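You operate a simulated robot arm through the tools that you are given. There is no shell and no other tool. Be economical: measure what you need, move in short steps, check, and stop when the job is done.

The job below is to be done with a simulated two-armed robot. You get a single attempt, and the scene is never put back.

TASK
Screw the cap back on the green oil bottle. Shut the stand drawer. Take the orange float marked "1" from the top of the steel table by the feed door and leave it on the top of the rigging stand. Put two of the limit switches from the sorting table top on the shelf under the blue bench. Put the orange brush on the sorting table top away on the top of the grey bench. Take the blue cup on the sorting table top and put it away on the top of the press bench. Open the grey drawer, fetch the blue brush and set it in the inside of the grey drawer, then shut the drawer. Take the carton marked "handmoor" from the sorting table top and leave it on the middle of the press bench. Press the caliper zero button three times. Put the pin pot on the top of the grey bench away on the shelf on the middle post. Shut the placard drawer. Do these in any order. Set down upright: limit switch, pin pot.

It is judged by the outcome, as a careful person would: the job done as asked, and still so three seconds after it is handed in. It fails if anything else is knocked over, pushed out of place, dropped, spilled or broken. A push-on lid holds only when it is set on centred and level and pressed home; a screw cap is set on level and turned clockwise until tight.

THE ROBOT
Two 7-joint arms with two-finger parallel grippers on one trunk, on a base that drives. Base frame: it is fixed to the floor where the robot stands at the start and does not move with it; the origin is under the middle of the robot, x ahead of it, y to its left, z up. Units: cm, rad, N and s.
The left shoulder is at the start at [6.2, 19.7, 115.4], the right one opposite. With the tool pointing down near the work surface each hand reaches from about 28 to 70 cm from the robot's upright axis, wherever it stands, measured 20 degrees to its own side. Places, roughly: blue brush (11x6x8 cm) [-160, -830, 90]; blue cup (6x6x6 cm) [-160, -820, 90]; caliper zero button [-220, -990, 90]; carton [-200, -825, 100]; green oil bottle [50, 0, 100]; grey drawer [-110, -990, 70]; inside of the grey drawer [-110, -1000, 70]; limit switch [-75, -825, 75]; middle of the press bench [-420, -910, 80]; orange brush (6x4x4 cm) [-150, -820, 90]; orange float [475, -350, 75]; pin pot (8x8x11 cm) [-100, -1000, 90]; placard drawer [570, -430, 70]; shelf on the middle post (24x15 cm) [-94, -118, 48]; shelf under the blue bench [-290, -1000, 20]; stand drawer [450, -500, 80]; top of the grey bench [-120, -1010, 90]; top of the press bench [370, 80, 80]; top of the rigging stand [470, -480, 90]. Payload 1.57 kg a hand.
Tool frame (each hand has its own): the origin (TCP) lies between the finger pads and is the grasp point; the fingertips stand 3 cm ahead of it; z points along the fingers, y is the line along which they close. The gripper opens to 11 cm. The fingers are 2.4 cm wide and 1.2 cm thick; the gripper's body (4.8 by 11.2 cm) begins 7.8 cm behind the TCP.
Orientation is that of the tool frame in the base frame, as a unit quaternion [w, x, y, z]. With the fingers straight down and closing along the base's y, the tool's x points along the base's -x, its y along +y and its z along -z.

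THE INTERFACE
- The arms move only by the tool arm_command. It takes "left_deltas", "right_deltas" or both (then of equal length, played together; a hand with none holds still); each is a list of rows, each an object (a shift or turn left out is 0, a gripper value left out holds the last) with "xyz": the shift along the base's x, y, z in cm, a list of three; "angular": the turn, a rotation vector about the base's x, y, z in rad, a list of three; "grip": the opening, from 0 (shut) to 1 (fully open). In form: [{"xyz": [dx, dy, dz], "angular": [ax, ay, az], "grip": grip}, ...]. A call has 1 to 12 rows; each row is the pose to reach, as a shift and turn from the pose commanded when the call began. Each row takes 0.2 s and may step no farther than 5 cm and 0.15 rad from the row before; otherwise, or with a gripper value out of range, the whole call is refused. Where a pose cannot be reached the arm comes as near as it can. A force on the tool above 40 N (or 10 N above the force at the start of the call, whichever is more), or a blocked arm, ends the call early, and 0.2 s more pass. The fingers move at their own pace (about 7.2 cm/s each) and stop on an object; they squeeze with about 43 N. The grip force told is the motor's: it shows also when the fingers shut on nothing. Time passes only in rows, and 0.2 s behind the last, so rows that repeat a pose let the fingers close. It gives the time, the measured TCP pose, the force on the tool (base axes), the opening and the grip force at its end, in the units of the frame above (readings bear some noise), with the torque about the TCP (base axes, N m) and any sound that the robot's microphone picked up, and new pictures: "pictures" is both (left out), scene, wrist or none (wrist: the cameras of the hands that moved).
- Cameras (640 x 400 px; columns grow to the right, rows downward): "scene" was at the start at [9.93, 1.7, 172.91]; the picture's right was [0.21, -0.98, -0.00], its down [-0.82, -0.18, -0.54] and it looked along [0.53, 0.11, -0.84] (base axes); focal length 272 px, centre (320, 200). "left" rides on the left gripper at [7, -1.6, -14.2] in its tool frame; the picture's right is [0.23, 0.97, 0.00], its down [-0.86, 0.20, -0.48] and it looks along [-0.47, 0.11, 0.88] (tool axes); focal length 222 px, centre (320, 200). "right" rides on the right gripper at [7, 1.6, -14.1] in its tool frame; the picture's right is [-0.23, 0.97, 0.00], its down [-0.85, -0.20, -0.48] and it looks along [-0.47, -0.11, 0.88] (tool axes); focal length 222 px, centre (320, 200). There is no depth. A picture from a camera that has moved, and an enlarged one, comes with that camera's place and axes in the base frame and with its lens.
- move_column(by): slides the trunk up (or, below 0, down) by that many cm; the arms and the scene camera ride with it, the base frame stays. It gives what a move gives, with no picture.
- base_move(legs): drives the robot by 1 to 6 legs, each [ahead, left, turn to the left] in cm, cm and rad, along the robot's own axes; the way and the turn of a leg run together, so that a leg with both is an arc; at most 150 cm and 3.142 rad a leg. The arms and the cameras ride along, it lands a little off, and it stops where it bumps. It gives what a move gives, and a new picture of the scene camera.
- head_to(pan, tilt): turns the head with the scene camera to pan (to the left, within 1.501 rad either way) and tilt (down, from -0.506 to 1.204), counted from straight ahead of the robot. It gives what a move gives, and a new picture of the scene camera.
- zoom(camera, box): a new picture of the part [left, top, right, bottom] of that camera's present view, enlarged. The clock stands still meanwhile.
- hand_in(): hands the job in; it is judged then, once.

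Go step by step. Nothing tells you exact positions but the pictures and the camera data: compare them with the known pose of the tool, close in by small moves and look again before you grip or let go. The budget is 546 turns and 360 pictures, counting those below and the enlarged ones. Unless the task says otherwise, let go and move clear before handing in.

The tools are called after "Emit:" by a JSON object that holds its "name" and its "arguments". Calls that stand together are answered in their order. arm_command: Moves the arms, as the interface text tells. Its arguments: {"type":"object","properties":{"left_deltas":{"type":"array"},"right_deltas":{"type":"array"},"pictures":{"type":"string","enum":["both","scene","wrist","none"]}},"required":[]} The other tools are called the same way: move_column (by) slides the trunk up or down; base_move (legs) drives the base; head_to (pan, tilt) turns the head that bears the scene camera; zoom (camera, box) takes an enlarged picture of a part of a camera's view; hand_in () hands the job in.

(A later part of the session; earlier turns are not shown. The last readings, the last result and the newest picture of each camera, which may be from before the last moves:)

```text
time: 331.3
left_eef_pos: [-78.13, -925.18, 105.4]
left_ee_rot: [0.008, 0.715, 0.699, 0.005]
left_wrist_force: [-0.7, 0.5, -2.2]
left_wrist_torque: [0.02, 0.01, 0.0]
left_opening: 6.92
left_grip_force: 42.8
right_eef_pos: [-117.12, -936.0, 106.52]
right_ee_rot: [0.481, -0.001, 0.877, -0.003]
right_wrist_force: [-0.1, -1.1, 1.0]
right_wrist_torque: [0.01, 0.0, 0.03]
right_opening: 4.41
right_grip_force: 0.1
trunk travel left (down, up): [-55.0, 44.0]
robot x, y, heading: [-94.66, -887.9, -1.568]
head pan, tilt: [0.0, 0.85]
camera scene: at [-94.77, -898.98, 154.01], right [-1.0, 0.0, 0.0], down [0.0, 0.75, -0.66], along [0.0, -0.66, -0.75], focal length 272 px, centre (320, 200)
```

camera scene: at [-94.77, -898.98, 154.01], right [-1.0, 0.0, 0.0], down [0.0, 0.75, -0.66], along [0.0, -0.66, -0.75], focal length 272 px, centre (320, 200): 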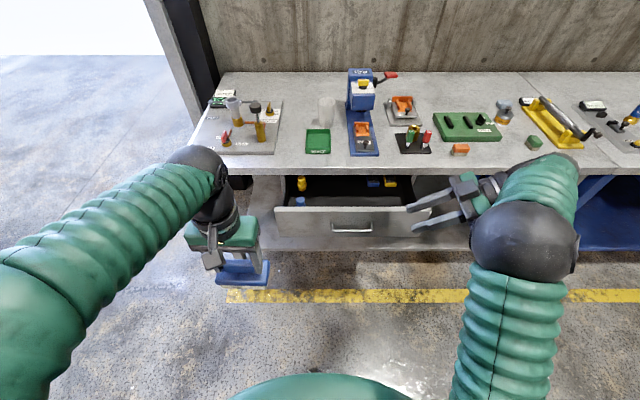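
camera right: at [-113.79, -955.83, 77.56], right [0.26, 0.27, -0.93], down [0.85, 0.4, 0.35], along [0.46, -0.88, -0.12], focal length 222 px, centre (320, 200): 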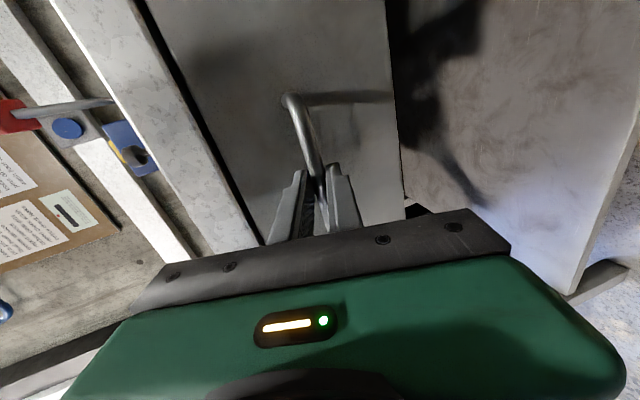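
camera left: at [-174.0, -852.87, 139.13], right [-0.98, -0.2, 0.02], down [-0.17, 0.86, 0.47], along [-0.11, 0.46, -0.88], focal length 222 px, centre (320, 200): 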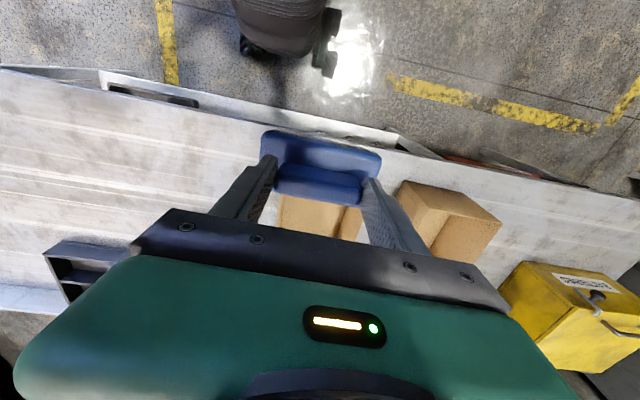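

Emit:
{"name": "arm_command", "arguments": {"right_deltas": [{"xyz": [0, 0, 2], "angular": [0, 0.14, 0]}, {"xyz": [0, 0, 4], "angular": [0, 0.28, 0]}, {"xyz": [0, 0, 6], "angular": [0, 0.42, 0]}, {"xyz": [0, 0, 8], "angular": [0, 0.56, 0]}, {"xyz": [0, 0, 8], "angular": [0, 0.7, 0]}, {"xyz": [0, 0, 8], "angular": [0, 0.84, 0]}, {"xyz": [0, 0, 8], "angular": [0, 0.98, 0]}, {"xyz": [0, 0, 8], "angular": [0, 1.0, 0]}], "pictures": "none"}}

Emit:
{"name": "arm_command", "arguments": {"right_deltas": [{"xyz": [0, 1, 0], "angular": [0, 0, -0.14]}, {"xyz": [0, 2, 0], "angular": [0, 0, -0.28]}, {"xyz": [0, 3, 0], "angular": [0, 0, -0.42]}, {"xyz": [0, 5, 0], "angular": [0, 0, -0.56]}, {"xyz": [0, 7, 0], "angular": [0, 0, -0.7]}, {"xyz": [0, 9, 0], "angular": [0, 0, -0.84]}, {"xyz": [0, 10, 0], "angular": [0, 0, -0.98]}, {"xyz": [0, 11, 0], "angular": [0, 0, -1.12]}, {"xyz": [0, 12, 0], "angular": [0, 0, -1.26]}, {"xyz": [0, 12, 0], "angular": [0, 0, -1.4]}, {"xyz": [0, 12, 0], "angular": [0, 0, -1.54]}, {"xyz": [0, 12, 0], "angular": [0, 0, -1.57]}], "pictures": "scene"}}

```text
time: 333.1
left_eef_pos: [-78.09, -925.04, 105.35]
left_ee_rot: [0.007, 0.714, 0.7, 0.003]
left_wrist_force: [0.6, -0.2, -1.3]
left_wrist_torque: [0.0, 0.01, -0.02]
left_opening: 6.92
left_grip_force: 43.2
right_eef_pos: [-117.07, -935.95, 114.56]
right_ee_rot: [0.0, -0.002, 1.0, -0.001]
right_wrist_force: [0.5, -0.4, -0.6]
right_wrist_torque: [-0.03, 0.0, -0.02]
right_opening: 4.4
right_grip_force: 0.1
trunk travel left (down, up): [-55.0, 44.0]
robot x, y, heading: [-94.31, -887.88, -1.571]
head pan, tilt: [0.0, 0.85]
```

```text
time: 334.3
left_eef_pos: [-78.27, -924.81, 105.75]
left_ee_rot: [0.007, 0.714, 0.7, 0.004]
left_wrist_force: [0.6, 0.0, -1.2]
left_wrist_torque: [0.0, 0.0, -0.01]
left_opening: 6.93
left_grip_force: 42.8
right_eef_pos: [-124.96, -927.94, 115.08]
right_ee_rot: [0.009, 0.421, 0.907, -0.005]
right_wrist_force: [-1.1, 0.1, 0.3]
right_wrist_torque: [0.01, 0.02, -0.02]
right_opening: 4.39
right_grip_force: 0.1
trunk travel left (down, up): [-55.0, 44.0]
robot x, y, heading: [-94.71, -887.31, -1.57]
head pan, tilt: [0.0, 0.85]
stopped in row 5 (right hand): the arm was blocked; the commanded pose is now the measured one
camera scene: at [-94.77, -898.68, 154.29], right [-1.0, 0.0, 0.0], down [0.0, 0.75, -0.66], along [0.0, -0.66, -0.75], focal length 272 px, centre (320, 200)
```

scene: 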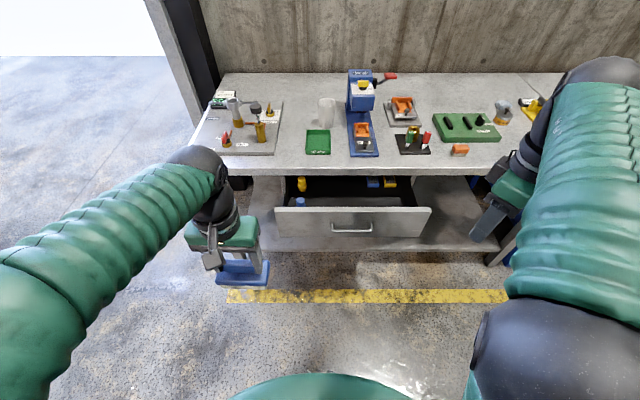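

Emit:
{"name": "arm_command", "arguments": {"right_deltas": [{"xyz": [1, -3, -1]}, {"xyz": [2, -6, -2]}, {"xyz": [4, -9, -3]}, {"xyz": [7, -11, -4]}, {"xyz": [10, -13, -5]}, {"xyz": [13, -14, -5]}, {"xyz": [16, -14, -5]}, {"xyz": [16, -14, -5]}], "pictures": "scene"}}

```text
time: 335.4
left_eef_pos: [-78.03, -924.79, 105.56]
left_ee_rot: [0.007, 0.715, 0.699, 0.003]
left_wrist_force: [-0.3, 0.2, -1.5]
left_wrist_torque: [-0.01, -0.02, 0.0]
left_opening: 6.9
left_grip_force: 42.3
right_eef_pos: [-119.35, -938.37, 116.32]
right_ee_rot: [0.086, 0.433, 0.896, -0.042]
right_wrist_force: [-0.2, 0.1, -0.4]
right_wrist_torque: [0.0, 0.05, 0.02]
right_opening: 4.41
right_grip_force: 0.1
trunk travel left (down, up): [-55.0, 44.0]
robot x, y, heading: [-94.46, -888.05, -1.574]
head pan, tilt: [0.0, 0.85]
stopped in row 5 (right hand): the arm was blocked; the commanded pose is now the measured one
camera scene: at [-94.55, -898.72, 153.96], right [-1.0, 0.0, 0.0], down [0.0, 0.75, -0.66], along [0.0, -0.66, -0.75], focal length 272 px, centre (320, 200)
```

scene: 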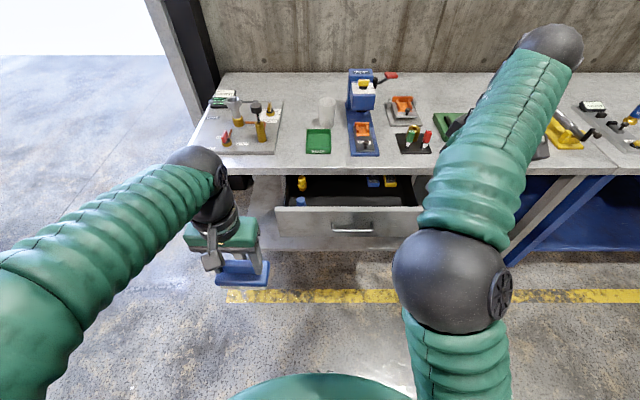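

Emit:
{"name": "arm_command", "arguments": {"right_deltas": [{"xyz": [0, -1, -1], "angular": [-0.094, 0.058, 0.051]}, {"xyz": [0, -2, -2], "angular": [-0.187, 0.117, 0.102]}, {"xyz": [0, -3, -3], "angular": [-0.281, 0.175, 0.153]}, {"xyz": [0, -4, -5], "angular": [-0.375, 0.234, 0.204]}, {"xyz": [0, -5, -7], "angular": [-0.468, 0.292, 0.255]}, {"xyz": [1, -6, -9], "angular": [-0.562, 0.351, 0.307]}, {"xyz": [2, -7, -11], "angular": [-0.656, 0.409, 0.358]}, {"xyz": [3, -8, -12], "angular": [-0.749, 0.467, 0.409]}, {"xyz": [4, -9, -13], "angular": [-0.843, 0.526, 0.46]}, {"xyz": [5, -10, -14], "angular": [-0.937, 0.584, 0.511]}, {"xyz": [6, -11, -15], "angular": [-1.03, 0.643, 0.562]}, {"xyz": [7, -12, -16], "angular": [-1.124, 0.701, 0.613]}], "pictures": "scene"}}

```text
time: 336.0
left_eef_pos: [-78.19, -924.71, 105.61]
left_ee_rot: [0.009, 0.716, 0.698, 0.003]
left_wrist_force: [-0.4, -0.2, -1.3]
left_wrist_torque: [-0.02, -0.01, -0.02]
left_opening: 6.9
left_grip_force: 42.3
right_eef_pos: [-128.61, -937.98, 115.05]
right_ee_rot: [0.081, 0.466, 0.868, -0.151]
right_wrist_force: [0.8, 0.4, 0.0]
right_wrist_torque: [0.03, -0.03, 0.0]
right_opening: 4.43
right_grip_force: 0.1
trunk travel left (down, up): [-55.0, 44.0]
robot x, y, heading: [-94.63, -887.82, -1.569]
head pan, tilt: [0.0, 0.85]
stopped in row 3 (right hand): the arm was blocked; the commanded pose is now the measured one
camera scene: at [-94.81, -898.72, 153.9], right [-1.0, 0.0, 0.0], down [0.0, 0.75, -0.66], along [0.0, -0.66, -0.75], focal length 272 px, centre (320, 200)
```

scene: 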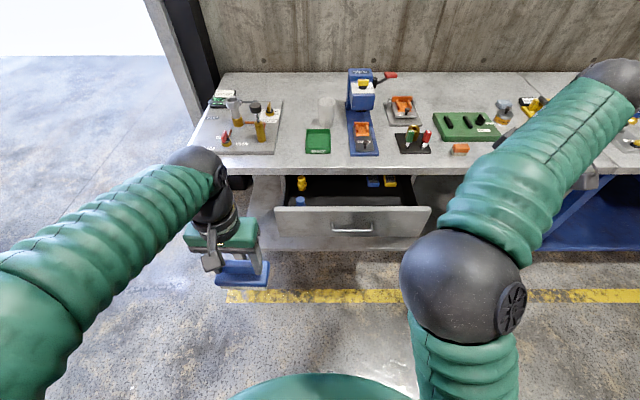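

Emit:
{"name": "arm_command", "arguments": {"right_deltas": [{"xyz": [0, 0, 0], "angular": [-0.02, -0.074, 0.103]}, {"xyz": [0, 0, 0], "angular": [-0.039, -0.149, 0.206]}, {"xyz": [0, 0, 0], "angular": [-0.059, -0.223, 0.31]}, {"xyz": [1, 0, -1], "angular": [-0.079, -0.297, 0.413]}, {"xyz": [2, 0, -2], "angular": [-0.098, -0.372, 0.516]}, {"xyz": [4, 0, -3], "angular": [-0.118, -0.446, 0.619]}, {"xyz": [6, 0, -5], "angular": [-0.138, -0.52, 0.722]}, {"xyz": [8, 1, -7], "angular": [-0.158, -0.594, 0.826]}, {"xyz": [10, 2, -8], "angular": [-0.177, -0.669, 0.929]}, {"xyz": [11, 2, -9], "angular": [-0.197, -0.743, 1.032]}, {"xyz": [11, 2, -12], "angular": [-0.197, -0.743, 1.032]}, {"xyz": [11, 2, -16], "angular": [-0.197, -0.743, 1.032]}], "pictures": "scene"}}

```text
time: 338.6
left_eef_pos: [-78.23, -924.91, 105.55]
left_ee_rot: [0.009, 0.715, 0.699, 0.004]
left_wrist_force: [-0.3, -0.2, -1.4]
left_wrist_torque: [0.02, -0.02, 0.03]
left_opening: 6.94
left_grip_force: 42.7
right_eef_pos: [-116.77, -936.35, 98.98]
right_ee_rot: [0.48, -0.007, 0.877, -0.002]
right_wrist_force: [-0.4, -0.2, 0.5]
right_wrist_torque: [-0.02, -0.01, 0.0]
right_opening: 4.4
right_grip_force: 0.0
trunk travel left (down, up): [-55.0, 44.0]
robot x, y, heading: [-94.27, -887.9, -1.572]
head pan, tilt: [0.0, 0.85]
camera scene: at [-94.76, -899.02, 154.01], right [-1.0, 0.0, 0.0], down [0.0, 0.75, -0.66], along [0.0, -0.66, -0.75], focal length 272 px, centre (320, 200)
```

scene: 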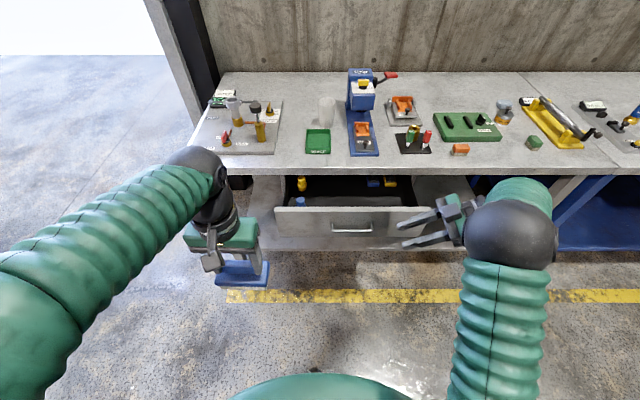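

Emit:
{"name": "arm_command", "arguments": {"right_deltas": [{"xyz": [0, 1, -4]}, {"xyz": [1, 1, -8]}, {"xyz": [3, 1, -12]}, {"xyz": [5, 1, -16]}, {"xyz": [7, 1, -19]}, {"xyz": [10, 1, -22]}, {"xyz": [13, 1, -22]}, {"xyz": [15, 1, -22]}, {"xyz": [15, 1, -22]}], "pictures": "scene"}}

```text
time: 340.6
left_eef_pos: [-78.13, -924.85, 105.58]
left_ee_rot: [0.008, 0.715, 0.699, 0.004]
left_wrist_force: [-0.1, -0.5, -1.6]
left_wrist_torque: [0.02, 0.01, -0.01]
left_opening: 6.9
left_grip_force: 42.8
right_eef_pos: [-101.69, -935.19, 77.08]
right_ee_rot: [0.48, -0.006, 0.877, -0.003]
right_wrist_force: [-0.4, -0.1, -0.3]
right_wrist_torque: [0.0, 0.02, -0.01]
right_opening: 4.38
right_grip_force: 0.0
trunk travel left (down, up): [-55.0, 44.0]
robot x, y, heading: [-94.63, -888.07, -1.568]
head pan, tilt: [0.0, 0.85]
camera scene: at [-94.64, -898.94, 154.01], right [-1.0, 0.0, 0.0], down [0.0, 0.75, -0.66], along [0.0, -0.66, -0.75], focal length 272 px, centre (320, 200)
```

scene: 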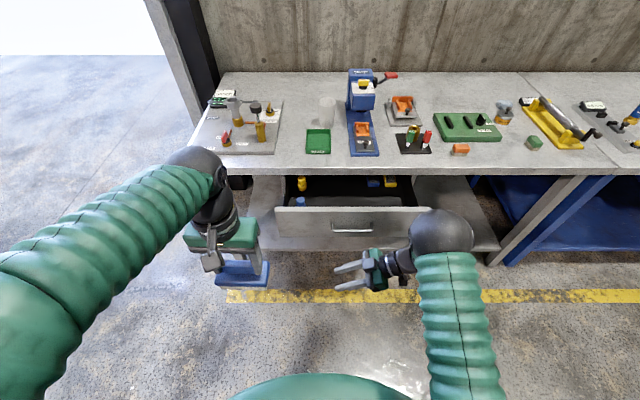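

Emit:
{"name": "arm_command", "arguments": {"right_deltas": [{"xyz": [0, -1, 4]}, {"xyz": [0, -2, 8]}, {"xyz": [0, -4, 12]}, {"xyz": [0, -7, 15.5]}, {"xyz": [0, -10, 19]}, {"xyz": [0, -13.5, 22]}, {"xyz": [0, -17, 25]}, {"xyz": [0, -21, 27]}, {"xyz": [0, -25, 27]}, {"xyz": [0, -25, 27]}], "pictures": "scene"}}

```text
time: 342.8
left_eef_pos: [-77.98, -924.82, 105.54]
left_ee_rot: [0.007, 0.715, 0.699, 0.002]
left_wrist_force: [-0.2, -0.5, -1.9]
left_wrist_torque: [-0.02, 0.03, 0.01]
left_opening: 6.93
left_grip_force: 42.9
right_eef_pos: [-101.58, -954.95, 103.86]
right_ee_rot: [0.479, -0.007, 0.878, -0.001]
right_wrist_force: [0.7, 0.3, -0.4]
right_wrist_torque: [0.0, 0.0, 0.01]
right_opening: 4.38
right_grip_force: 0.0
right hand out of reach, approached as far as the arm can: row 8, 9, 10
trunk travel left (down, up): [-55.0, 44.0]
robot x, y, heading: [-94.98, -888.01, -1.567]
head pan, tilt: [0.0, 0.85]
camera scene: at [-94.53, -899.02, 154.01], right [-1.0, 0.0, 0.0], down [0.0, 0.75, -0.66], along [0.0, -0.66, -0.75], focal length 272 px, centre (320, 200)
```

scene: 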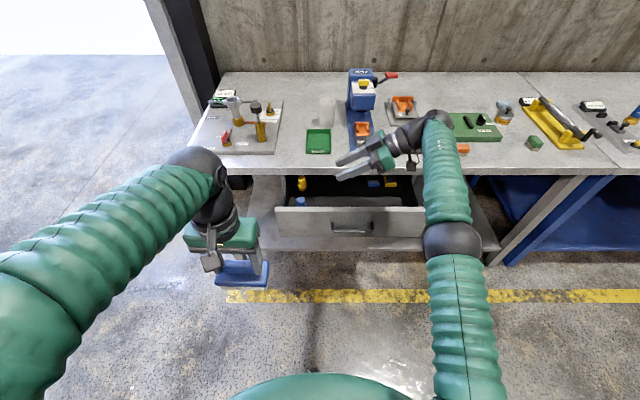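

Emit:
{"name": "arm_command", "arguments": {"right_deltas": [{"xyz": [2, 2, 0]}, {"xyz": [4, 4, 0]}, {"xyz": [6, 7, -1]}, {"xyz": [6, 10, -2]}, {"xyz": [6, 13, -4]}, {"xyz": [6, 16, -6]}, {"xyz": [6, 18, -8]}, {"xyz": [6, 18, -8]}], "pictures": "scene"}}

```text
time: 344.6
left_eef_pos: [-78.02, -924.86, 105.51]
left_ee_rot: [0.008, 0.715, 0.699, 0.004]
left_wrist_force: [0.3, 0.5, -1.1]
left_wrist_torque: [0.04, -0.01, -0.02]
left_opening: 6.93
left_grip_force: 43.1
right_eef_pos: [-95.49, -936.69, 95.86]
right_ee_rot: [0.479, -0.007, 0.878, -0.002]
right_wrist_force: [-0.4, 0.0, 0.1]
right_wrist_torque: [0.02, 0.0, -0.03]
right_opening: 4.44
right_grip_force: 0.0
trunk travel left (down, up): [-55.0, 44.0]
robot x, y, heading: [-94.38, -888.11, -1.573]
head pan, tilt: [0.0, 0.85]
camera scene: at [-94.58, -898.92, 154.01], right [-1.0, 0.0, 0.0], down [0.0, 0.75, -0.66], along [0.0, -0.66, -0.75], focal length 272 px, centre (320, 200)
```

scene: 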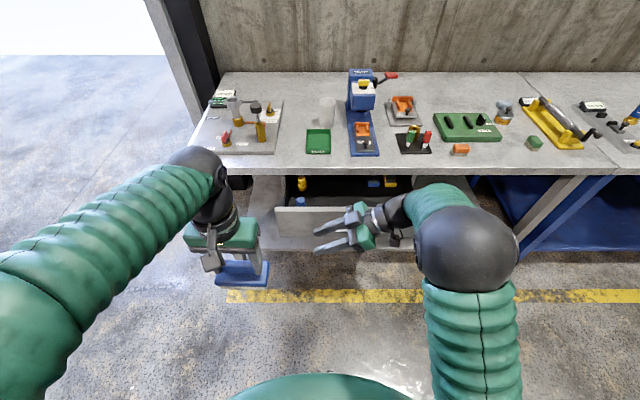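

Emit:
{"name": "arm_command", "arguments": {"left_deltas": [{"xyz": [4, 0, 2]}, {"xyz": [8, 0, 4]}, {"xyz": [11, 0, 6]}, {"xyz": [11, 0, 8]}], "pictures": "none"}}

Emit:
{"name": "arm_command", "arguments": {"right_deltas": [{"xyz": [-1, 1, 1], "angular": [0, 0.13, 0]}, {"xyz": [-3, 2, 2], "angular": [0, 0.26, 0]}, {"xyz": [-5, 3, 3], "angular": [0, 0.39, 0]}, {"xyz": [-7, 4, 4], "angular": [0, 0.52, 0]}, {"xyz": [-9, 5, 5], "angular": [0, 0.65, 0]}, {"xyz": [-11, 6, 6], "angular": [0, 0.78, 0]}, {"xyz": [-12, 7, 7], "angular": [0, 0.91, 0]}, {"xyz": [-12, 8, 8], "angular": [0, 1.0, 0]}, {"xyz": [-12, 8, 8], "angular": [0, 1.0, 0]}], "pictures": "scene"}}

```text
time: 345.6
left_eef_pos: [-66.94, -924.77, 113.41]
left_ee_rot: [0.008, 0.715, 0.699, 0.003]
left_wrist_force: [1.1, -0.4, -1.7]
left_wrist_torque: [0.03, -0.01, 0.01]
left_opening: 6.94
left_grip_force: 42.5
right_eef_pos: [-95.57, -936.63, 95.95]
right_ee_rot: [0.479, -0.007, 0.878, -0.002]
right_wrist_force: [-0.3, 0.1, 0.9]
right_wrist_torque: [0.02, -0.02, -0.01]
right_opening: 4.39
right_grip_force: 0.1
trunk travel left (down, up): [-55.0, 44.0]
robot x, y, heading: [-94.54, -887.88, -1.574]
head pan, tilt: [0.0, 0.85]
```

```text
time: 347.6
left_eef_pos: [-67.14, -924.85, 113.55]
left_ee_rot: [0.008, 0.715, 0.699, 0.003]
left_wrist_force: [-0.4, -0.6, -2.4]
left_wrist_torque: [0.04, -0.02, -0.03]
left_opening: 6.92
left_grip_force: 43.6
right_eef_pos: [-107.96, -928.78, 105.01]
right_ee_rot: [0.045, 0.0, 0.999, -0.003]
right_wrist_force: [-0.4, 0.3, 0.1]
right_wrist_torque: [0.02, 0.01, -0.01]
right_opening: 4.41
right_grip_force: 0.0
right hand out of reach, approached as far as the arm can: row 7
trunk travel left (down, up): [-55.0, 44.0]
robot x, y, heading: [-94.33, -887.55, -1.573]
head pan, tilt: [0.0, 0.85]
camera scene: at [-94.6, -898.84, 154.1], right [-1.0, 0.0, 0.0], down [0.0, 0.75, -0.66], along [0.0, -0.66, -0.75], focal length 272 px, centre (320, 200)
```

scene: 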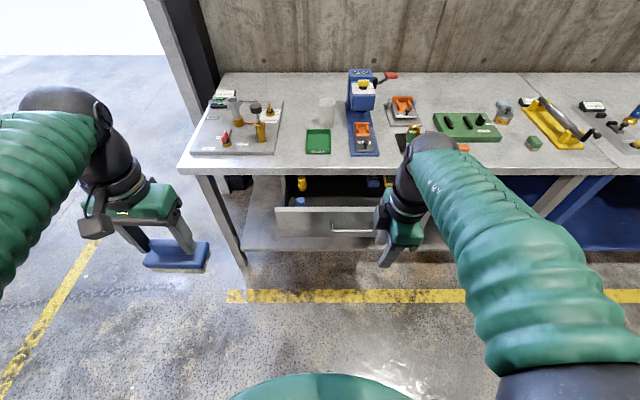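

Emit:
{"name": "arm_command", "arguments": {"right_deltas": [{"xyz": [0, 0, 2], "angular": [0.006, 0.09, 0]}, {"xyz": [-1, 0, 4], "angular": [0.006, 0.09, 0]}, {"xyz": [-2, 0, 6], "angular": [0.006, 0.09, 0]}], "pictures": "none"}}

Emit:
{"name": "arm_command", "arguments": {"right_deltas": [{"angular": [0, 0, -0.14]}, {"angular": [0, 0, -0.28]}, {"angular": [0, 0, -0.42]}, {"angular": [0, 0, -0.56]}, {"angular": [0, 0, -0.7]}, {"angular": [0, 0, -0.84]}, {"angular": [0, 0, -0.98]}, {"angular": [0, 0, -1.12]}, {"angular": [0, 0, -1.26]}, {"angular": [0, 0, -1.4]}, {"angular": [0, 0, -1.54]}, {"angular": [0, 0, -1.57]}], "pictures": "scene"}}

```text
time: 348.1
left_eef_pos: [-67.07, -924.73, 113.42]
left_ee_rot: [0.009, 0.715, 0.699, 0.002]
left_wrist_force: [-0.1, 0.6, -1.7]
left_wrist_torque: [0.04, 0.02, 0.02]
left_opening: 6.94
left_grip_force: 43.1
right_eef_pos: [-107.74, -928.44, 107.3]
right_ee_rot: [0.054, -0.009, 0.998, 0.004]
right_wrist_force: [0.5, 0.3, 0.3]
right_wrist_torque: [-0.01, 0.0, -0.02]
right_opening: 4.4
right_grip_force: 0.0
trunk travel left (down, up): [-55.0, 44.0]
robot x, y, heading: [-94.6, -887.96, -1.57]
head pan, tilt: [0.0, 0.85]
stopped in row 2 (right hand): the arm was blocked; the commanded pose is now the measured one
```

```text
time: 348.7
left_eef_pos: [-67.05, -924.7, 113.52]
left_ee_rot: [0.009, 0.715, 0.699, 0.003]
left_wrist_force: [0.1, 0.3, -1.0]
left_wrist_torque: [-0.01, 0.0, 0.01]
left_opening: 6.91
left_grip_force: 43.0
right_eef_pos: [-108.49, -928.48, 108.78]
right_ee_rot: [0.16, 0.115, 0.98, 0.006]
right_wrist_force: [1.0, -0.6, 0.1]
right_wrist_torque: [-0.03, 0.0, -0.02]
right_opening: 4.42
right_grip_force: 0.0
trunk travel left (down, up): [-55.0, 44.0]
robot x, y, heading: [-94.63, -887.81, -1.57]
head pan, tilt: [0.0, 0.85]
stopped in row 3 (right hand): the arm was blocked; the commanded pose is now the measured one
camera scene: at [-94.68, -898.78, 154.01], right [-1.0, 0.0, 0.0], down [0.0, 0.75, -0.66], along [0.0, -0.66, -0.75], focal length 272 px, centre (320, 200)
```

scene: 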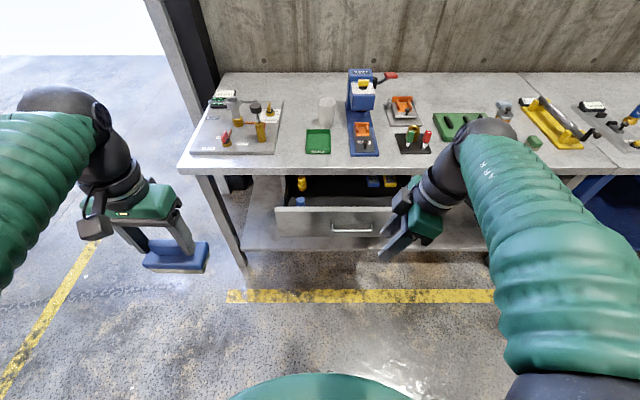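

Emit:
{"name": "arm_command", "arguments": {"right_deltas": [{"xyz": [-1, -2, -1], "angular": [-0.003, 0.08, 0.058]}, {"xyz": [-3, -4, -2], "angular": [-0.006, 0.16, 0.115]}, {"xyz": [-6, -6, -3], "angular": [-0.009, 0.24, 0.17]}, {"xyz": [-8, -8, -4], "angular": [-0.012, 0.32, 0.23]}, {"xyz": [-10, -8, -5], "angular": [-0.012, 0.32, 0.23]}, {"xyz": [-10, -8, -5], "angular": [-0.012, 0.32, 0.23]}], "pictures": "scene"}}

```text
time: 349.4
left_eef_pos: [-67.17, -924.64, 113.28]
left_ee_rot: [0.008, 0.716, 0.698, 0.003]
left_wrist_force: [0.0, -0.1, -2.0]
left_wrist_torque: [0.05, 0.02, -0.01]
left_opening: 6.93
left_grip_force: 43.2
right_eef_pos: [-112.65, -932.58, 110.27]
right_ee_rot: [0.156, 0.048, 0.986, -0.04]
right_wrist_force: [-0.5, 0.5, 0.4]
right_wrist_torque: [-0.03, -0.02, 0.04]
right_opening: 4.41
right_grip_force: 0.1
trunk travel left (down, up): [-55.0, 44.0]
robot x, y, heading: [-94.53, -888.0, -1.571]
head pan, tilt: [0.0, 0.85]
stopped in row 3 (right hand): the arm was blocked; the commanded pose is now the measured one
camera scene: at [-94.75, -898.82, 153.79], right [-1.0, 0.0, 0.0], down [0.0, 0.75, -0.66], along [0.0, -0.66, -0.75], focal length 272 px, centre (320, 200)
```

scene: 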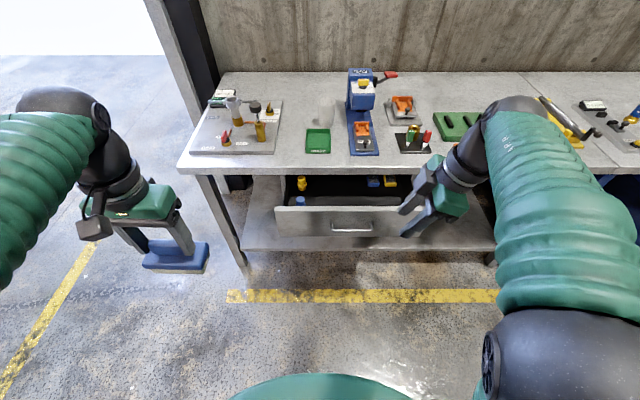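

Emit:
{"name": "arm_command", "arguments": {"right_deltas": [{"xyz": [0, -1, 0], "angular": [0, 0, 0.14]}, {"xyz": [0, -2, 0], "angular": [0, 0, 0.28]}, {"xyz": [0, -3, 0], "angular": [0, 0, 0.42]}, {"xyz": [0, -4, 0], "angular": [0, 0, 0.56]}, {"xyz": [0, -4, 0], "angular": [0, 0, 0.7]}, {"xyz": [0, -4, 0], "angular": [0, 0, 0.84]}, {"xyz": [0, -4, 0], "angular": [0, 0, 0.98]}], "pictures": "scene"}}

```text
time: 351.0
left_eef_pos: [-67.02, -924.76, 113.44]
left_ee_rot: [0.009, 0.715, 0.699, 0.002]
left_wrist_force: [-0.7, 0.1, -1.9]
left_wrist_torque: [0.05, 0.05, 0.01]
left_opening: 6.92
left_grip_force: 42.7
right_eef_pos: [-112.51, -936.53, 110.34]
right_ee_rot: [0.155, -0.423, 0.892, 0.038]
right_wrist_force: [0.2, 1.0, -0.4]
right_wrist_torque: [0.01, 0.03, -0.01]
right_opening: 4.41
right_grip_force: 0.0
trunk travel left (down, up): [-55.0, 44.0]
robot x, y, heading: [-94.79, -888.11, -1.572]
head pan, tilt: [0.0, 0.85]
camera scene: at [-94.55, -898.98, 154.01], right [-1.0, 0.0, 0.0], down [0.0, 0.75, -0.66], along [0.0, -0.66, -0.75], focal length 272 px, centre (320, 200)
```

scene: 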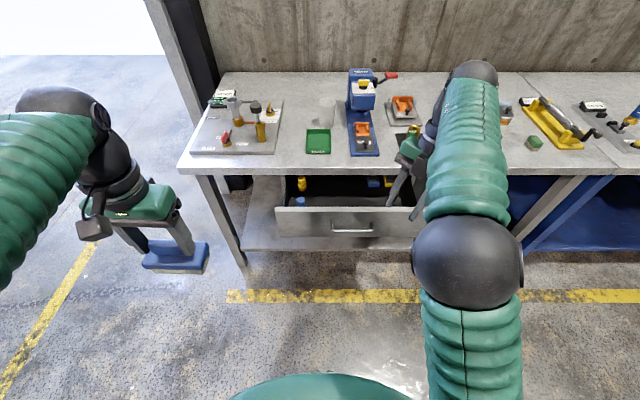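

Emit:
{"name": "arm_command", "arguments": {"right_deltas": [{"xyz": [0, 0, 0], "angular": [-0.07, 0.083, 0]}, {"xyz": [0, 0, 0], "angular": [-0.135, 0.165, 0]}, {"xyz": [0, 0, 0], "angular": [-0.2, 0.248, 0]}, {"xyz": [0, 0, 0], "angular": [-0.2, 0.248, 0]}], "pictures": "none"}}

Emit:
{"name": "arm_command", "arguments": {"right_deltas": [{"angular": [0, 0, 0.14]}, {"angular": [0, 0, 0.28]}, {"angular": [0, 0, 0.42]}, {"angular": [0, 0, 0.56]}, {"angular": [0, 0, 0.7]}, {"angular": [0, 0, 0.84]}, {"angular": [0, 0, 0.98]}, {"angular": [0, 0, 1.12]}, {"angular": [0, 0, 1.26]}, {"angular": [0, 0, 1.4]}, {"angular": [0, 0, 1.54]}, {"angular": [0, 0, 1.68]}], "pictures": "scene"}}

```text
time: 352.2
left_eef_pos: [-67.06, -924.65, 113.42]
left_ee_rot: [0.009, 0.715, 0.699, 0.001]
left_wrist_force: [0.3, 0.0, -1.9]
left_wrist_torque: [0.02, 0.04, 0.01]
left_opening: 6.94
left_grip_force: 43.4
right_eef_pos: [-116.22, -936.31, 110.25]
right_ee_rot: [-0.004, -0.387, 0.922, 0.004]
right_wrist_force: [0.2, 0.4, -0.6]
right_wrist_torque: [-0.01, 0.04, -0.03]
right_opening: 4.39
right_grip_force: 0.0
trunk travel left (down, up): [-55.0, 44.0]
robot x, y, heading: [-94.57, -888.14, -1.572]
head pan, tilt: [0.0, 0.85]
stopped in row 4 (right hand): the arm was blocked; the commanded pose is now the measured one
```

```text
time: 354.8
left_eef_pos: [-67.02, -924.64, 113.41]
left_ee_rot: [0.008, 0.715, 0.699, 0.002]
left_wrist_force: [0.0, -0.6, -0.1]
left_wrist_torque: [-0.01, 0.04, 0.01]
left_opening: 6.93
left_grip_force: 43.0
right_eef_pos: [-115.74, -936.39, 110.27]
right_ee_rot: [0.004, 0.948, -0.319, 0.001]
right_wrist_force: [-0.7, 0.5, 0.0]
right_wrist_torque: [-0.02, -0.01, -0.01]
right_opening: 4.41
right_grip_force: 0.1
trunk travel left (down, up): [-55.0, 44.0]
robot x, y, heading: [-94.71, -888.24, -1.571]
head pan, tilt: [0.0, 0.85]
camera scene: at [-94.57, -898.88, 154.02], right [-1.0, 0.0, 0.0], down [0.0, 0.75, -0.66], along [0.0, -0.66, -0.75], focal length 272 px, centre (320, 200)
```

scene: 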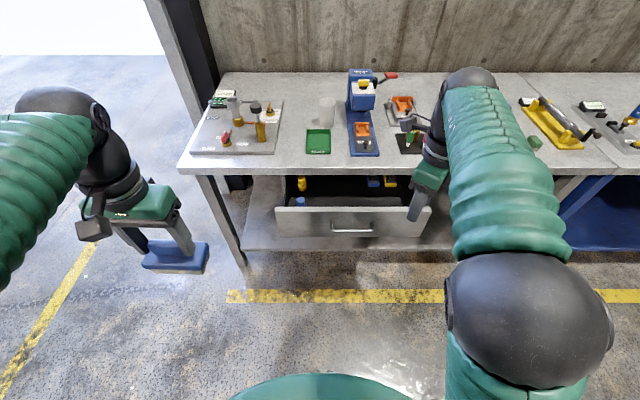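

Emit:
{"name": "arm_command", "arguments": {"right_deltas": [{"angular": [0, 0, 0.14]}, {"angular": [0, 0, 0.28]}, {"angular": [0, 0, 0.42]}, {"angular": [0, 0, 0.56]}, {"angular": [0, 0, 0.7]}, {"angular": [0, 0, 0.84]}, {"angular": [0, 0, 0.98]}, {"angular": [0, 0, 1.12]}, {"angular": [0, 0, 1.26]}, {"angular": [0, 0, 1.4]}, {"angular": [0, 0, 1.54]}, {"angular": [0, 0, 1.68]}], "pictures": "none"}}

Emit:
{"name": "arm_command", "arguments": {"right_deltas": [{"angular": [0, 0, 0.14]}, {"angular": [0, 0, 0.28]}, {"xyz": [0, 1, 0], "angular": [0, 0, 0.42]}, {"xyz": [0, 3, 0], "angular": [0, 0, 0.54]}, {"xyz": [0, 5, 0], "angular": [0, 0, 0.54]}, {"xyz": [0, 8, 0], "angular": [0, 0, 0.54]}, {"xyz": [0, 11, 0], "angular": [0, 0, 0.54]}], "pictures": "scene"}}

```text
time: 357.4
left_eef_pos: [-66.98, -924.58, 113.56]
left_ee_rot: [0.008, 0.715, 0.699, 0.003]
left_wrist_force: [-0.3, 0.6, -1.6]
left_wrist_torque: [0.03, 0.0, 0.02]
left_opening: 6.91
left_grip_force: 43.5
right_eef_pos: [-115.81, -936.35, 110.23]
right_ee_rot: [0.002, 0.871, 0.492, 0.003]
right_wrist_force: [0.4, 1.4, -0.5]
right_wrist_torque: [0.02, -0.01, 0.03]
right_opening: 4.38
right_grip_force: 0.0
trunk travel left (down, up): [-55.0, 44.0]
robot x, y, heading: [-94.53, -888.31, -1.571]
head pan, tilt: [0.0, 0.85]
```

```text
time: 358.5
left_eef_pos: [-67.57, -924.5, 113.74]
left_ee_rot: [0.011, 0.715, 0.699, 0.003]
left_wrist_force: [0.3, 0.6, -0.8]
left_wrist_torque: [0.0, -0.03, 0.01]
left_opening: 6.93
left_grip_force: 43.0
right_eef_pos: [-111.04, -936.41, 111.1]
right_ee_rot: [-0.005, 0.795, 0.606, 0.004]
right_wrist_force: [-0.3, -0.3, -0.5]
right_wrist_torque: [-0.03, 0.01, -0.04]
right_opening: 4.38
right_grip_force: 0.0
right hand out of reach, approached as far as the arm can: row 2, 3, 4, 5
trunk travel left (down, up): [-55.0, 44.0]
robot x, y, heading: [-94.61, -888.08, -1.566]
head pan, tilt: [0.0, 0.85]
stopped in row 5 (right hand): the arm was blocked; the commanded pose is now the measured one
camera scene: at [-94.99, -898.82, 154.02], right [-1.0, 0.0, 0.0], down [0.0, 0.75, -0.66], along [0.0, -0.66, -0.75], focal length 272 px, centre (320, 200)
```

scene: 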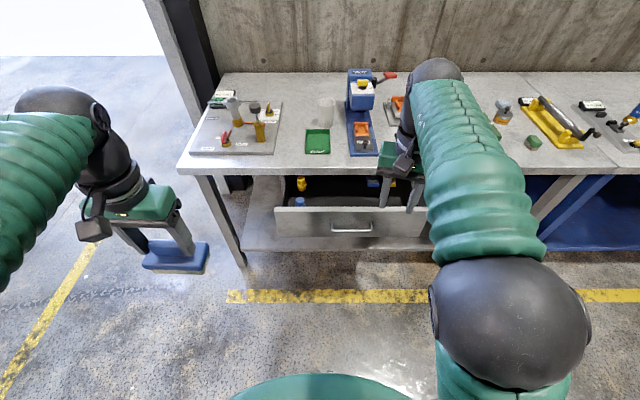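

Emit:
{"name": "arm_command", "arguments": {"right_deltas": [{"angular": [0, 0, -0.14]}, {"angular": [0, 0, -0.28]}, {"angular": [0, 0, -0.42]}, {"angular": [0, 0, -0.56]}, {"angular": [0, 0, -0.7]}, {"angular": [0, 0, -0.84]}, {"angular": [0, 0, -0.98]}, {"angular": [0, 0, -1.12]}, {"angular": [0, 0, -1.26]}, {"angular": [0, 0, -1.4]}, {"angular": [0, 0, -1.54]}, {"angular": [0, 0, -1.68]}], "pictures": "none"}}

Emit:
{"name": "arm_command", "arguments": {"right_deltas": [{"angular": [0, 0, -0.14]}, {"angular": [0, 0, -0.28]}, {"angular": [0, 0, -0.42]}, {"angular": [0, 0, -0.56]}, {"angular": [0, 0, -0.7]}, {"angular": [0, 0, -0.84]}, {"angular": [0, 0, -0.98]}, {"angular": [0, 0, -1.12]}, {"angular": [0, 0, -1.19]}, {"xyz": [0, 3, 2], "angular": [0, 0, -1.19]}, {"xyz": [0, 6, 4], "angular": [0, 0, -1.19]}, {"xyz": [0, 9, 6], "angular": [0, 0, -1.19]}], "pictures": "scene"}}

```text
time: 361.1
left_eef_pos: [-67.14, -924.57, 113.57]
left_ee_rot: [0.009, 0.715, 0.699, 0.002]
left_wrist_force: [0.8, -0.2, -1.2]
left_wrist_torque: [0.03, 0.04, 0.01]
left_opening: 6.93
left_grip_force: 42.6
right_eef_pos: [-110.69, -936.46, 111.23]
right_ee_rot: [-0.002, 0.982, -0.188, 0.006]
right_wrist_force: [0.5, 0.1, 0.6]
right_wrist_torque: [-0.01, 0.0, 0.03]
right_opening: 4.4
right_grip_force: 0.0
trunk travel left (down, up): [-55.0, 44.0]
robot x, y, heading: [-94.56, -888.01, -1.57]
head pan, tilt: [0.0, 0.85]
```

```text
time: 363.5
left_eef_pos: [-67.46, -924.18, 113.81]
left_ee_rot: [0.012, 0.715, 0.699, 0.001]
left_wrist_force: [-0.1, 0.1, -0.3]
left_wrist_torque: [0.04, -0.06, 0.0]
left_opening: 6.95
left_grip_force: 43.2
right_eef_pos: [-120.15, -931.83, 114.38]
right_ee_rot: [-0.009, -0.62, 0.785, -0.005]
right_wrist_force: [0.6, 0.4, 0.3]
right_wrist_torque: [0.0, 0.04, 0.0]
right_opening: 4.39
right_grip_force: 0.1
trunk travel left (down, up): [-55.0, 44.0]
robot x, y, heading: [-94.67, -887.97, -1.57]
head pan, tilt: [0.0, 0.85]
stopped in row 11 (right hand): the arm was blocked; the commanded pose is now the measured one
camera scene: at [-94.95, -898.47, 154.13], right [-1.0, 0.0, 0.0], down [0.0, 0.75, -0.66], along [0.0, -0.66, -0.75], focal length 272 px, centre (320, 200)
```

scene: 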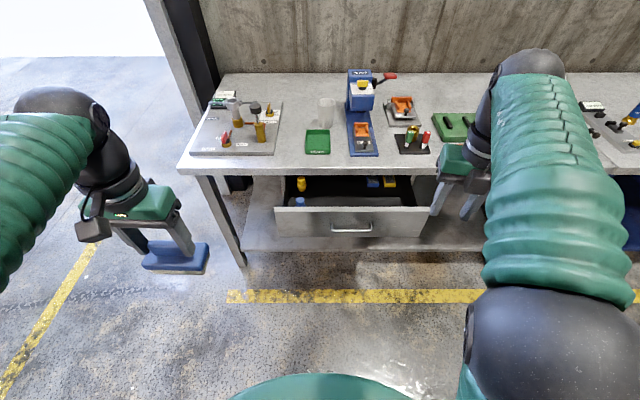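

Emit:
{"name": "arm_command", "arguments": {"right_deltas": [{"xyz": [0, -3, 0], "angular": [-0.14, 0, 0]}, {"xyz": [0, -6, 0], "angular": [-0.28, 0, 0]}, {"xyz": [0, -9, 1], "angular": [-0.42, 0, 0]}, {"xyz": [0, -12, 2], "angular": [-0.56, 0, 0]}, {"xyz": [0, -15, 3], "angular": [-0.7, 0, 0]}, {"xyz": [0, -18, 4], "angular": [-0.84, 0, 0]}, {"xyz": [0, -20, 5], "angular": [-0.98, 0, 0]}, {"xyz": [0, -22, 6], "angular": [-1.12, 0, 0]}, {"xyz": [0, -23, 7], "angular": [-1.26, 0, 0]}, {"xyz": [0, -23, 8], "angular": [-1.4, 0, 0]}, {"xyz": [0, -23, 9], "angular": [-1.54, 0, 0]}, {"xyz": [0, -23, 10], "angular": [-1.68, 0, 0]}], "pictures": "scene"}}

```text
time: 366.1
left_eef_pos: [-67.18, -924.51, 113.55]
left_ee_rot: [0.009, 0.715, 0.699, 0.002]
left_wrist_force: [0.0, 0.2, -1.4]
left_wrist_torque: [0.03, 0.0, -0.04]
left_opening: 6.92
left_grip_force: 43.2
right_eef_pos: [-119.69, -955.37, 124.1]
right_ee_rot: [0.47, 0.408, -0.52, 0.585]
right_wrist_force: [0.8, 0.4, 0.0]
right_wrist_torque: [0.0, -0.02, -0.03]
right_opening: 4.4
right_grip_force: 0.0
right hand out of reach, approached as far as the arm can: row 9, 10
trunk travel left (down, up): [-55.0, 44.0]
robot x, y, heading: [-94.22, -887.6, -1.57]
head pan, tilt: [0.0, 0.85]
camera scene: at [-94.55, -898.97, 154.01], right [-1.0, 0.0, 0.0], down [0.0, 0.75, -0.66], along [0.0, -0.66, -0.75], focal length 272 px, centre (320, 200)
```

scene: 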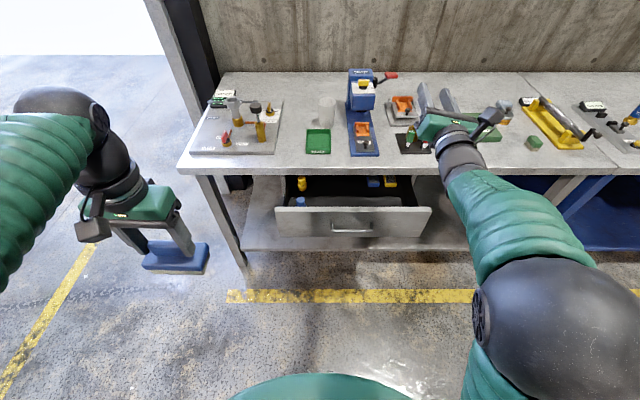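

Emit:
{"name": "arm_command", "arguments": {"right_deltas": [{"angular": [0, 0.14, 0]}, {"angular": [0, 0.28, 0]}, {"angular": [0, 0.42, 0]}, {"angular": [0, 0.56, 0]}, {"angular": [0, 0.7, 0]}, {"angular": [0, 0.84, 0]}, {"angular": [0, 0.98, 0]}, {"angular": [0, 1.12, 0]}, {"angular": [0, 1.26, 0]}, {"angular": [0, 1.4, 0]}, {"angular": [0, 1.54, 0]}, {"angular": [0, 1.68, 0]}], "pictures": "none"}}

Emit:
{"name": "arm_command", "arguments": {"right_deltas": [{"angular": [0, 0.14, 0]}, {"angular": [0, 0.28, 0]}, {"angular": [0, 0.42, 0]}, {"angular": [0, 0.56, 0]}, {"angular": [0, 0.7, 0]}, {"angular": [0, 0.84, 0]}, {"angular": [0, 0.98, 0]}, {"angular": [0, 1.12, 0]}, {"angular": [0, 1.26, 0]}, {"angular": [0, 1.4, 0]}, {"angular": [0, 1.46, 0]}], "pictures": "scene"}}

```text
time: 368.0
left_eef_pos: [-67.34, -924.31, 113.73]
left_ee_rot: [0.011, 0.715, 0.699, 0.001]
left_wrist_force: [-0.7, -1.4, -1.9]
left_wrist_torque: [-0.01, 0.02, -0.01]
left_opening: 6.92
left_grip_force: 43.1
right_eef_pos: [-127.37, -951.43, 130.9]
right_ee_rot: [0.716, 0.589, -0.228, 0.298]
right_wrist_force: [-0.8, 0.1, -0.1]
right_wrist_torque: [-0.01, 0.0, 0.0]
right_opening: 4.39
right_grip_force: 0.0
trunk travel left (down, up): [-55.0, 44.0]
robot x, y, heading: [-94.31, -888.51, -1.567]
head pan, tilt: [0.0, 0.85]
stopped in row 9 (right hand): the arm was blocked; the commanded pose is now the measured one
```

```text
time: 368.6
left_eef_pos: [-67.14, -924.24, 113.65]
left_ee_rot: [0.011, 0.715, 0.699, 0.001]
left_wrist_force: [0.8, 0.0, -2.3]
left_wrist_torque: [0.0, 0.0, 0.0]
left_opening: 6.92
left_grip_force: 43.1
right_eef_pos: [-130.62, -947.8, 136.3]
right_ee_rot: [0.766, 0.559, -0.166, 0.271]
right_wrist_force: [0.1, 0.4, -0.3]
right_wrist_torque: [-0.05, 0.01, -0.02]
right_opening: 4.39
right_grip_force: 0.0
trunk travel left (down, up): [-55.0, 44.0]
robot x, y, heading: [-94.73, -888.02, -1.568]
head pan, tilt: [0.0, 0.85]
stopped in row 3 (right hand): the arm was blocked; the commanded pose is now the measured one
camera scene: at [-94.71, -898.82, 153.97], right [-1.0, 0.0, 0.0], down [0.0, 0.75, -0.66], along [0.0, -0.66, -0.75], focal length 272 px, centre (320, 200)
```

scene: 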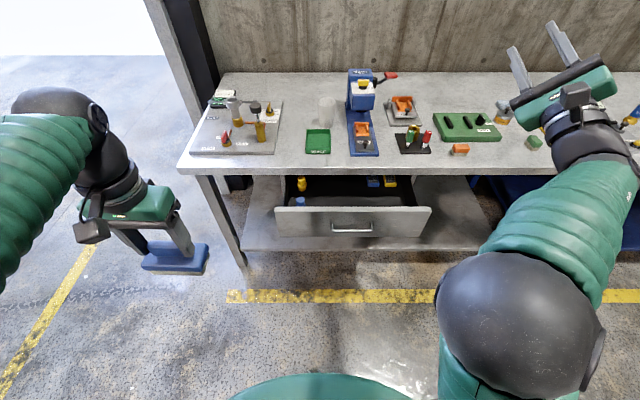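

Emit:
{"name": "arm_command", "arguments": {"right_deltas": [{"xyz": [1, -1, -1], "angular": [0, -0.14, 0]}, {"xyz": [2, -2, -2], "angular": [0, -0.28, 0]}, {"xyz": [4, -3, -4], "angular": [0, -0.42, 0]}, {"xyz": [6, -4, -6], "angular": [0, -0.56, 0]}, {"xyz": [8, -5, -8], "angular": [0, -0.7, 0]}, {"xyz": [10, -6, -10], "angular": [0, -0.84, 0]}, {"xyz": [11, -7, -12], "angular": [0, -0.98, 0]}, {"xyz": [11, -7, -12], "angular": [0, -1.12, 0]}, {"xyz": [11, -7, -12], "angular": [0, -1.26, 0]}, {"xyz": [11, -7, -12], "angular": [0, -1.4, 0]}, {"xyz": [11, -7, -12], "angular": [0, -1.54, 0]}, {"xyz": [11, -7, -12], "angular": [0, -1.68, 0]}], "pictures": "none"}}

Emit:
{"name": "arm_command", "arguments": {"right_deltas": [{"angular": [0, -0.14, 0]}, {"angular": [0, -0.28, 0]}, {"angular": [0, -0.42, 0]}, {"angular": [0, -0.56, 0]}, {"angular": [0, -0.7, 0]}, {"angular": [0, -0.84, 0]}, {"angular": [0, -0.98, 0]}, {"angular": [0, -1.12, 0]}, {"angular": [0, -1.26, 0]}, {"angular": [0, -1.4, 0]}, {"angular": [0, -1.54, 0]}, {"angular": [0, -1.68, 0]}], "pictures": "scene"}}

```text
time: 369.4
left_eef_pos: [-67.23, -924.1, 113.69]
left_ee_rot: [0.011, 0.714, 0.7, 0.001]
left_wrist_force: [-0.3, -0.8, -2.1]
left_wrist_torque: [0.03, -0.02, 0.0]
left_opening: 6.92
left_grip_force: 42.5
right_eef_pos: [-139.45, -943.86, 136.43]
right_ee_rot: [0.746, 0.385, -0.387, 0.381]
right_wrist_force: [-1.2, -0.2, -0.2]
right_wrist_torque: [0.01, 0.01, 0.0]
right_opening: 4.41
right_grip_force: 0.1
trunk travel left (down, up): [-55.0, 44.0]
robot x, y, heading: [-94.24, -887.89, -1.572]
head pan, tilt: [0.0, 0.85]
stopped in row 4 (right hand): the arm was blocked; the commanded pose is now the measured one
```

```text
time: 370.2
left_eef_pos: [-67.24, -924.1, 113.68]
left_ee_rot: [0.011, 0.715, 0.699, 0.002]
left_wrist_force: [-0.2, -0.1, -1.3]
left_wrist_torque: [0.0, -0.01, 0.0]
left_opening: 6.91
left_grip_force: 43.2
right_eef_pos: [-149.75, -936.79, 136.99]
right_ee_rot: [0.685, 0.222, -0.552, 0.42]
right_wrist_force: [0.7, 0.3, -0.5]
right_wrist_torque: [-0.01, 0.02, 0.01]
right_opening: 4.37
right_grip_force: 0.0
trunk travel left (down, up): [-55.0, 44.0]
robot x, y, heading: [-94.69, -887.84, -1.571]
head pan, tilt: [0.0, 0.85]
stopped in row 3 (right hand): the arm was blocked; the commanded pose is now the measured one
camera scene: at [-94.71, -898.82, 153.97], right [-1.0, 0.0, 0.0], down [0.0, 0.75, -0.66], along [0.0, -0.66, -0.75], focal length 272 px, centre (320, 200)
```

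scene: 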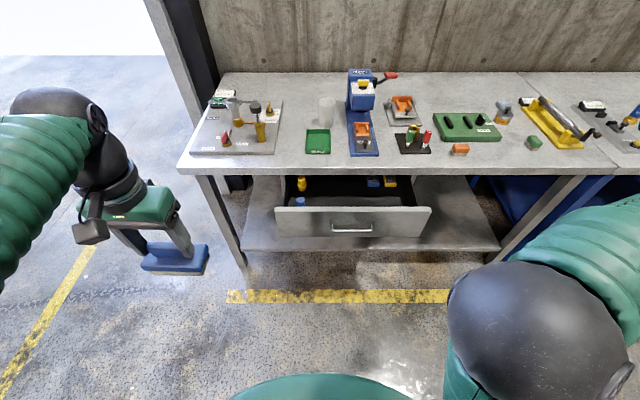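

Emit:
{"name": "arm_command", "arguments": {"right_deltas": [{"xyz": [2, -2, -1], "angular": [0.132, -0.032, 0.04]}, {"xyz": [4, -4, -2], "angular": [0.265, -0.063, 0.079]}, {"xyz": [6, -5, -4], "angular": [0.397, -0.095, 0.119]}, {"xyz": [9, -6, -6], "angular": [0.529, -0.127, 0.158]}, {"xyz": [12, -7, -8], "angular": [0.661, -0.159, 0.198]}, {"xyz": [15, -7, -10], "angular": [0.794, -0.19, 0.237]}, {"xyz": [18, -7, -12], "angular": [0.926, -0.222, 0.277]}, {"xyz": [21, -7, -14], "angular": [1.058, -0.254, 0.316]}, {"xyz": [24, -7, -16], "angular": [1.19, -0.286, 0.356]}, {"xyz": [27, -6, -18], "angular": [1.323, -0.317, 0.395]}, {"xyz": [29, -5, -20], "angular": [1.455, -0.349, 0.435]}, {"xyz": [31, -4, -22], "angular": [1.587, -0.381, 0.474]}], "pictures": "scene"}}

```text
time: 371.3
left_eef_pos: [-67.1, -924.02, 113.63]
left_ee_rot: [0.011, 0.714, 0.7, 0.001]
left_wrist_force: [0.2, 0.6, -1.0]
left_wrist_torque: [0.02, 0.0, 0.01]
left_opening: 6.91
left_grip_force: 42.8
right_eef_pos: [-148.9, -936.72, 132.21]
right_ee_rot: [-0.515, -0.318, 0.704, -0.37]
right_wrist_force: [-0.8, 0.2, -0.4]
right_wrist_torque: [-0.01, -0.02, 0.01]
right_opening: 4.39
right_grip_force: 0.0
trunk travel left (down, up): [-55.0, 44.0]
robot x, y, heading: [-94.6, -888.15, -1.569]
head pan, tilt: [0.0, 0.85]
stopped in row 5 (right hand): the arm was blocked; the commanded pose is now the measured one
camera scene: at [-94.62, -898.8, 153.99], right [-1.0, 0.0, 0.0], down [0.0, 0.75, -0.66], along [0.0, -0.66, -0.75], focal length 272 px, centre (320, 200)
```

scene: 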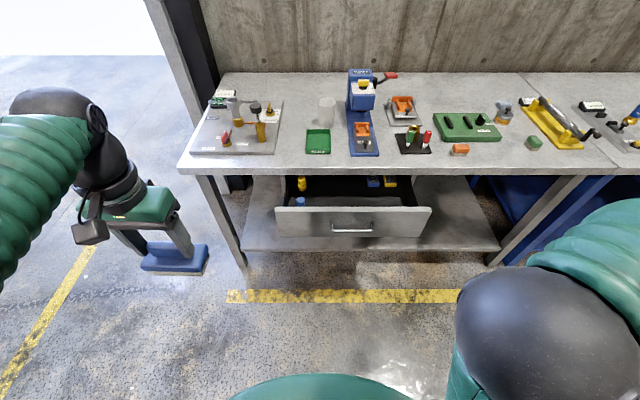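

Emit:
{"name": "arm_command", "arguments": {"right_deltas": [{"xyz": [1, -3, -2]}, {"xyz": [2, -6, -4]}, {"xyz": [3, -9, -6]}, {"xyz": [4, -12, -8]}, {"xyz": [6, -15, -10]}, {"xyz": [9, -18, -12]}, {"xyz": [12, -20, -14]}, {"xyz": [15, -22, -16]}, {"xyz": [15, -22, -18]}, {"xyz": [15, -22, -18]}], "pictures": "scene"}}

```text
time: 373.7
left_eef_pos: [-67.08, -924.03, 113.55]
left_ee_rot: [0.011, 0.715, 0.699, 0.001]
left_wrist_force: [-0.3, -0.6, -1.3]
left_wrist_torque: [0.08, -0.02, 0.02]
left_opening: 6.92
left_grip_force: 43.5
right_eef_pos: [-140.75, -956.22, 115.28]
right_ee_rot: [-0.53, -0.27, 0.72, -0.356]
right_wrist_force: [-0.3, -0.5, 0.4]
right_wrist_torque: [-0.02, -0.02, -0.02]
right_opening: 4.39
right_grip_force: 0.0
trunk travel left (down, up): [-55.0, 44.0]
robot x, y, heading: [-94.29, -888.17, -1.574]
head pan, tilt: [0.0, 0.85]
stopped in row 10 (right hand): the arm was blocked; the commanded pose is now the measured one
camera scene: at [-94.56, -898.97, 153.85], right [-1.0, 0.0, 0.0], down [0.0, 0.75, -0.66], along [0.0, -0.66, -0.75], focal length 272 px, centre (320, 200)
```

scene: 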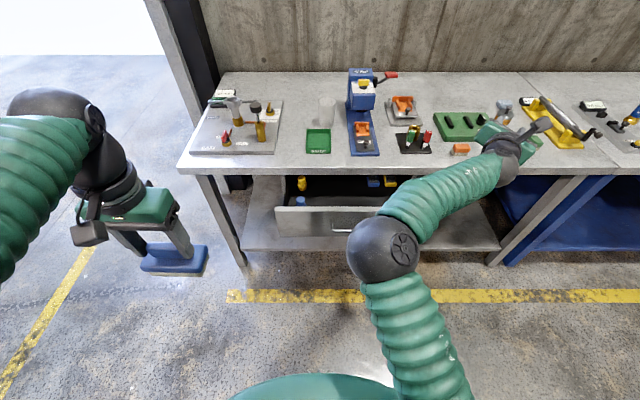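

Emit:
{"name": "arm_command", "arguments": {"right_deltas": [{"angular": [-0.08, -0.112, -0.025]}, {"angular": [-0.16, -0.224, -0.05]}, {"angular": [-0.24, -0.336, -0.076]}, {"angular": [-0.32, -0.448, -0.1]}, {"angular": [-0.4, -0.56, -0.126]}, {"angular": [-0.48, -0.672, -0.15]}, {"angular": [-0.56, -0.784, -0.176]}, {"angular": [-0.64, -0.896, -0.2]}, {"angular": [-0.72, -1.008, -0.227]}, {"angular": [-0.8, -1.12, -0.252]}, {"angular": [-0.88, -1.232, -0.277]}, {"angular": [-0.96, -1.344, -0.302]}], "pictures": "none"}}

```text
time: 376.3
left_eef_pos: [-67.18, -924.01, 113.74]
left_ee_rot: [0.012, 0.715, 0.699, 0.0]
left_wrist_force: [0.7, 0.0, -2.2]
left_wrist_torque: [0.03, 0.01, 0.0]
left_opening: 6.94
left_grip_force: 43.4
right_eef_pos: [-140.15, -956.65, 115.25]
right_ee_rot: [-0.09, 0.351, 0.68, -0.638]
right_wrist_force: [-0.6, 0.1, 0.0]
right_wrist_torque: [-0.01, -0.03, -0.01]
right_opening: 4.4
right_grip_force: 0.0
trunk travel left (down, up): [-55.0, 44.0]
robot x, y, heading: [-94.57, -888.43, -1.567]
head pan, tilt: [0.0, 0.85]
```

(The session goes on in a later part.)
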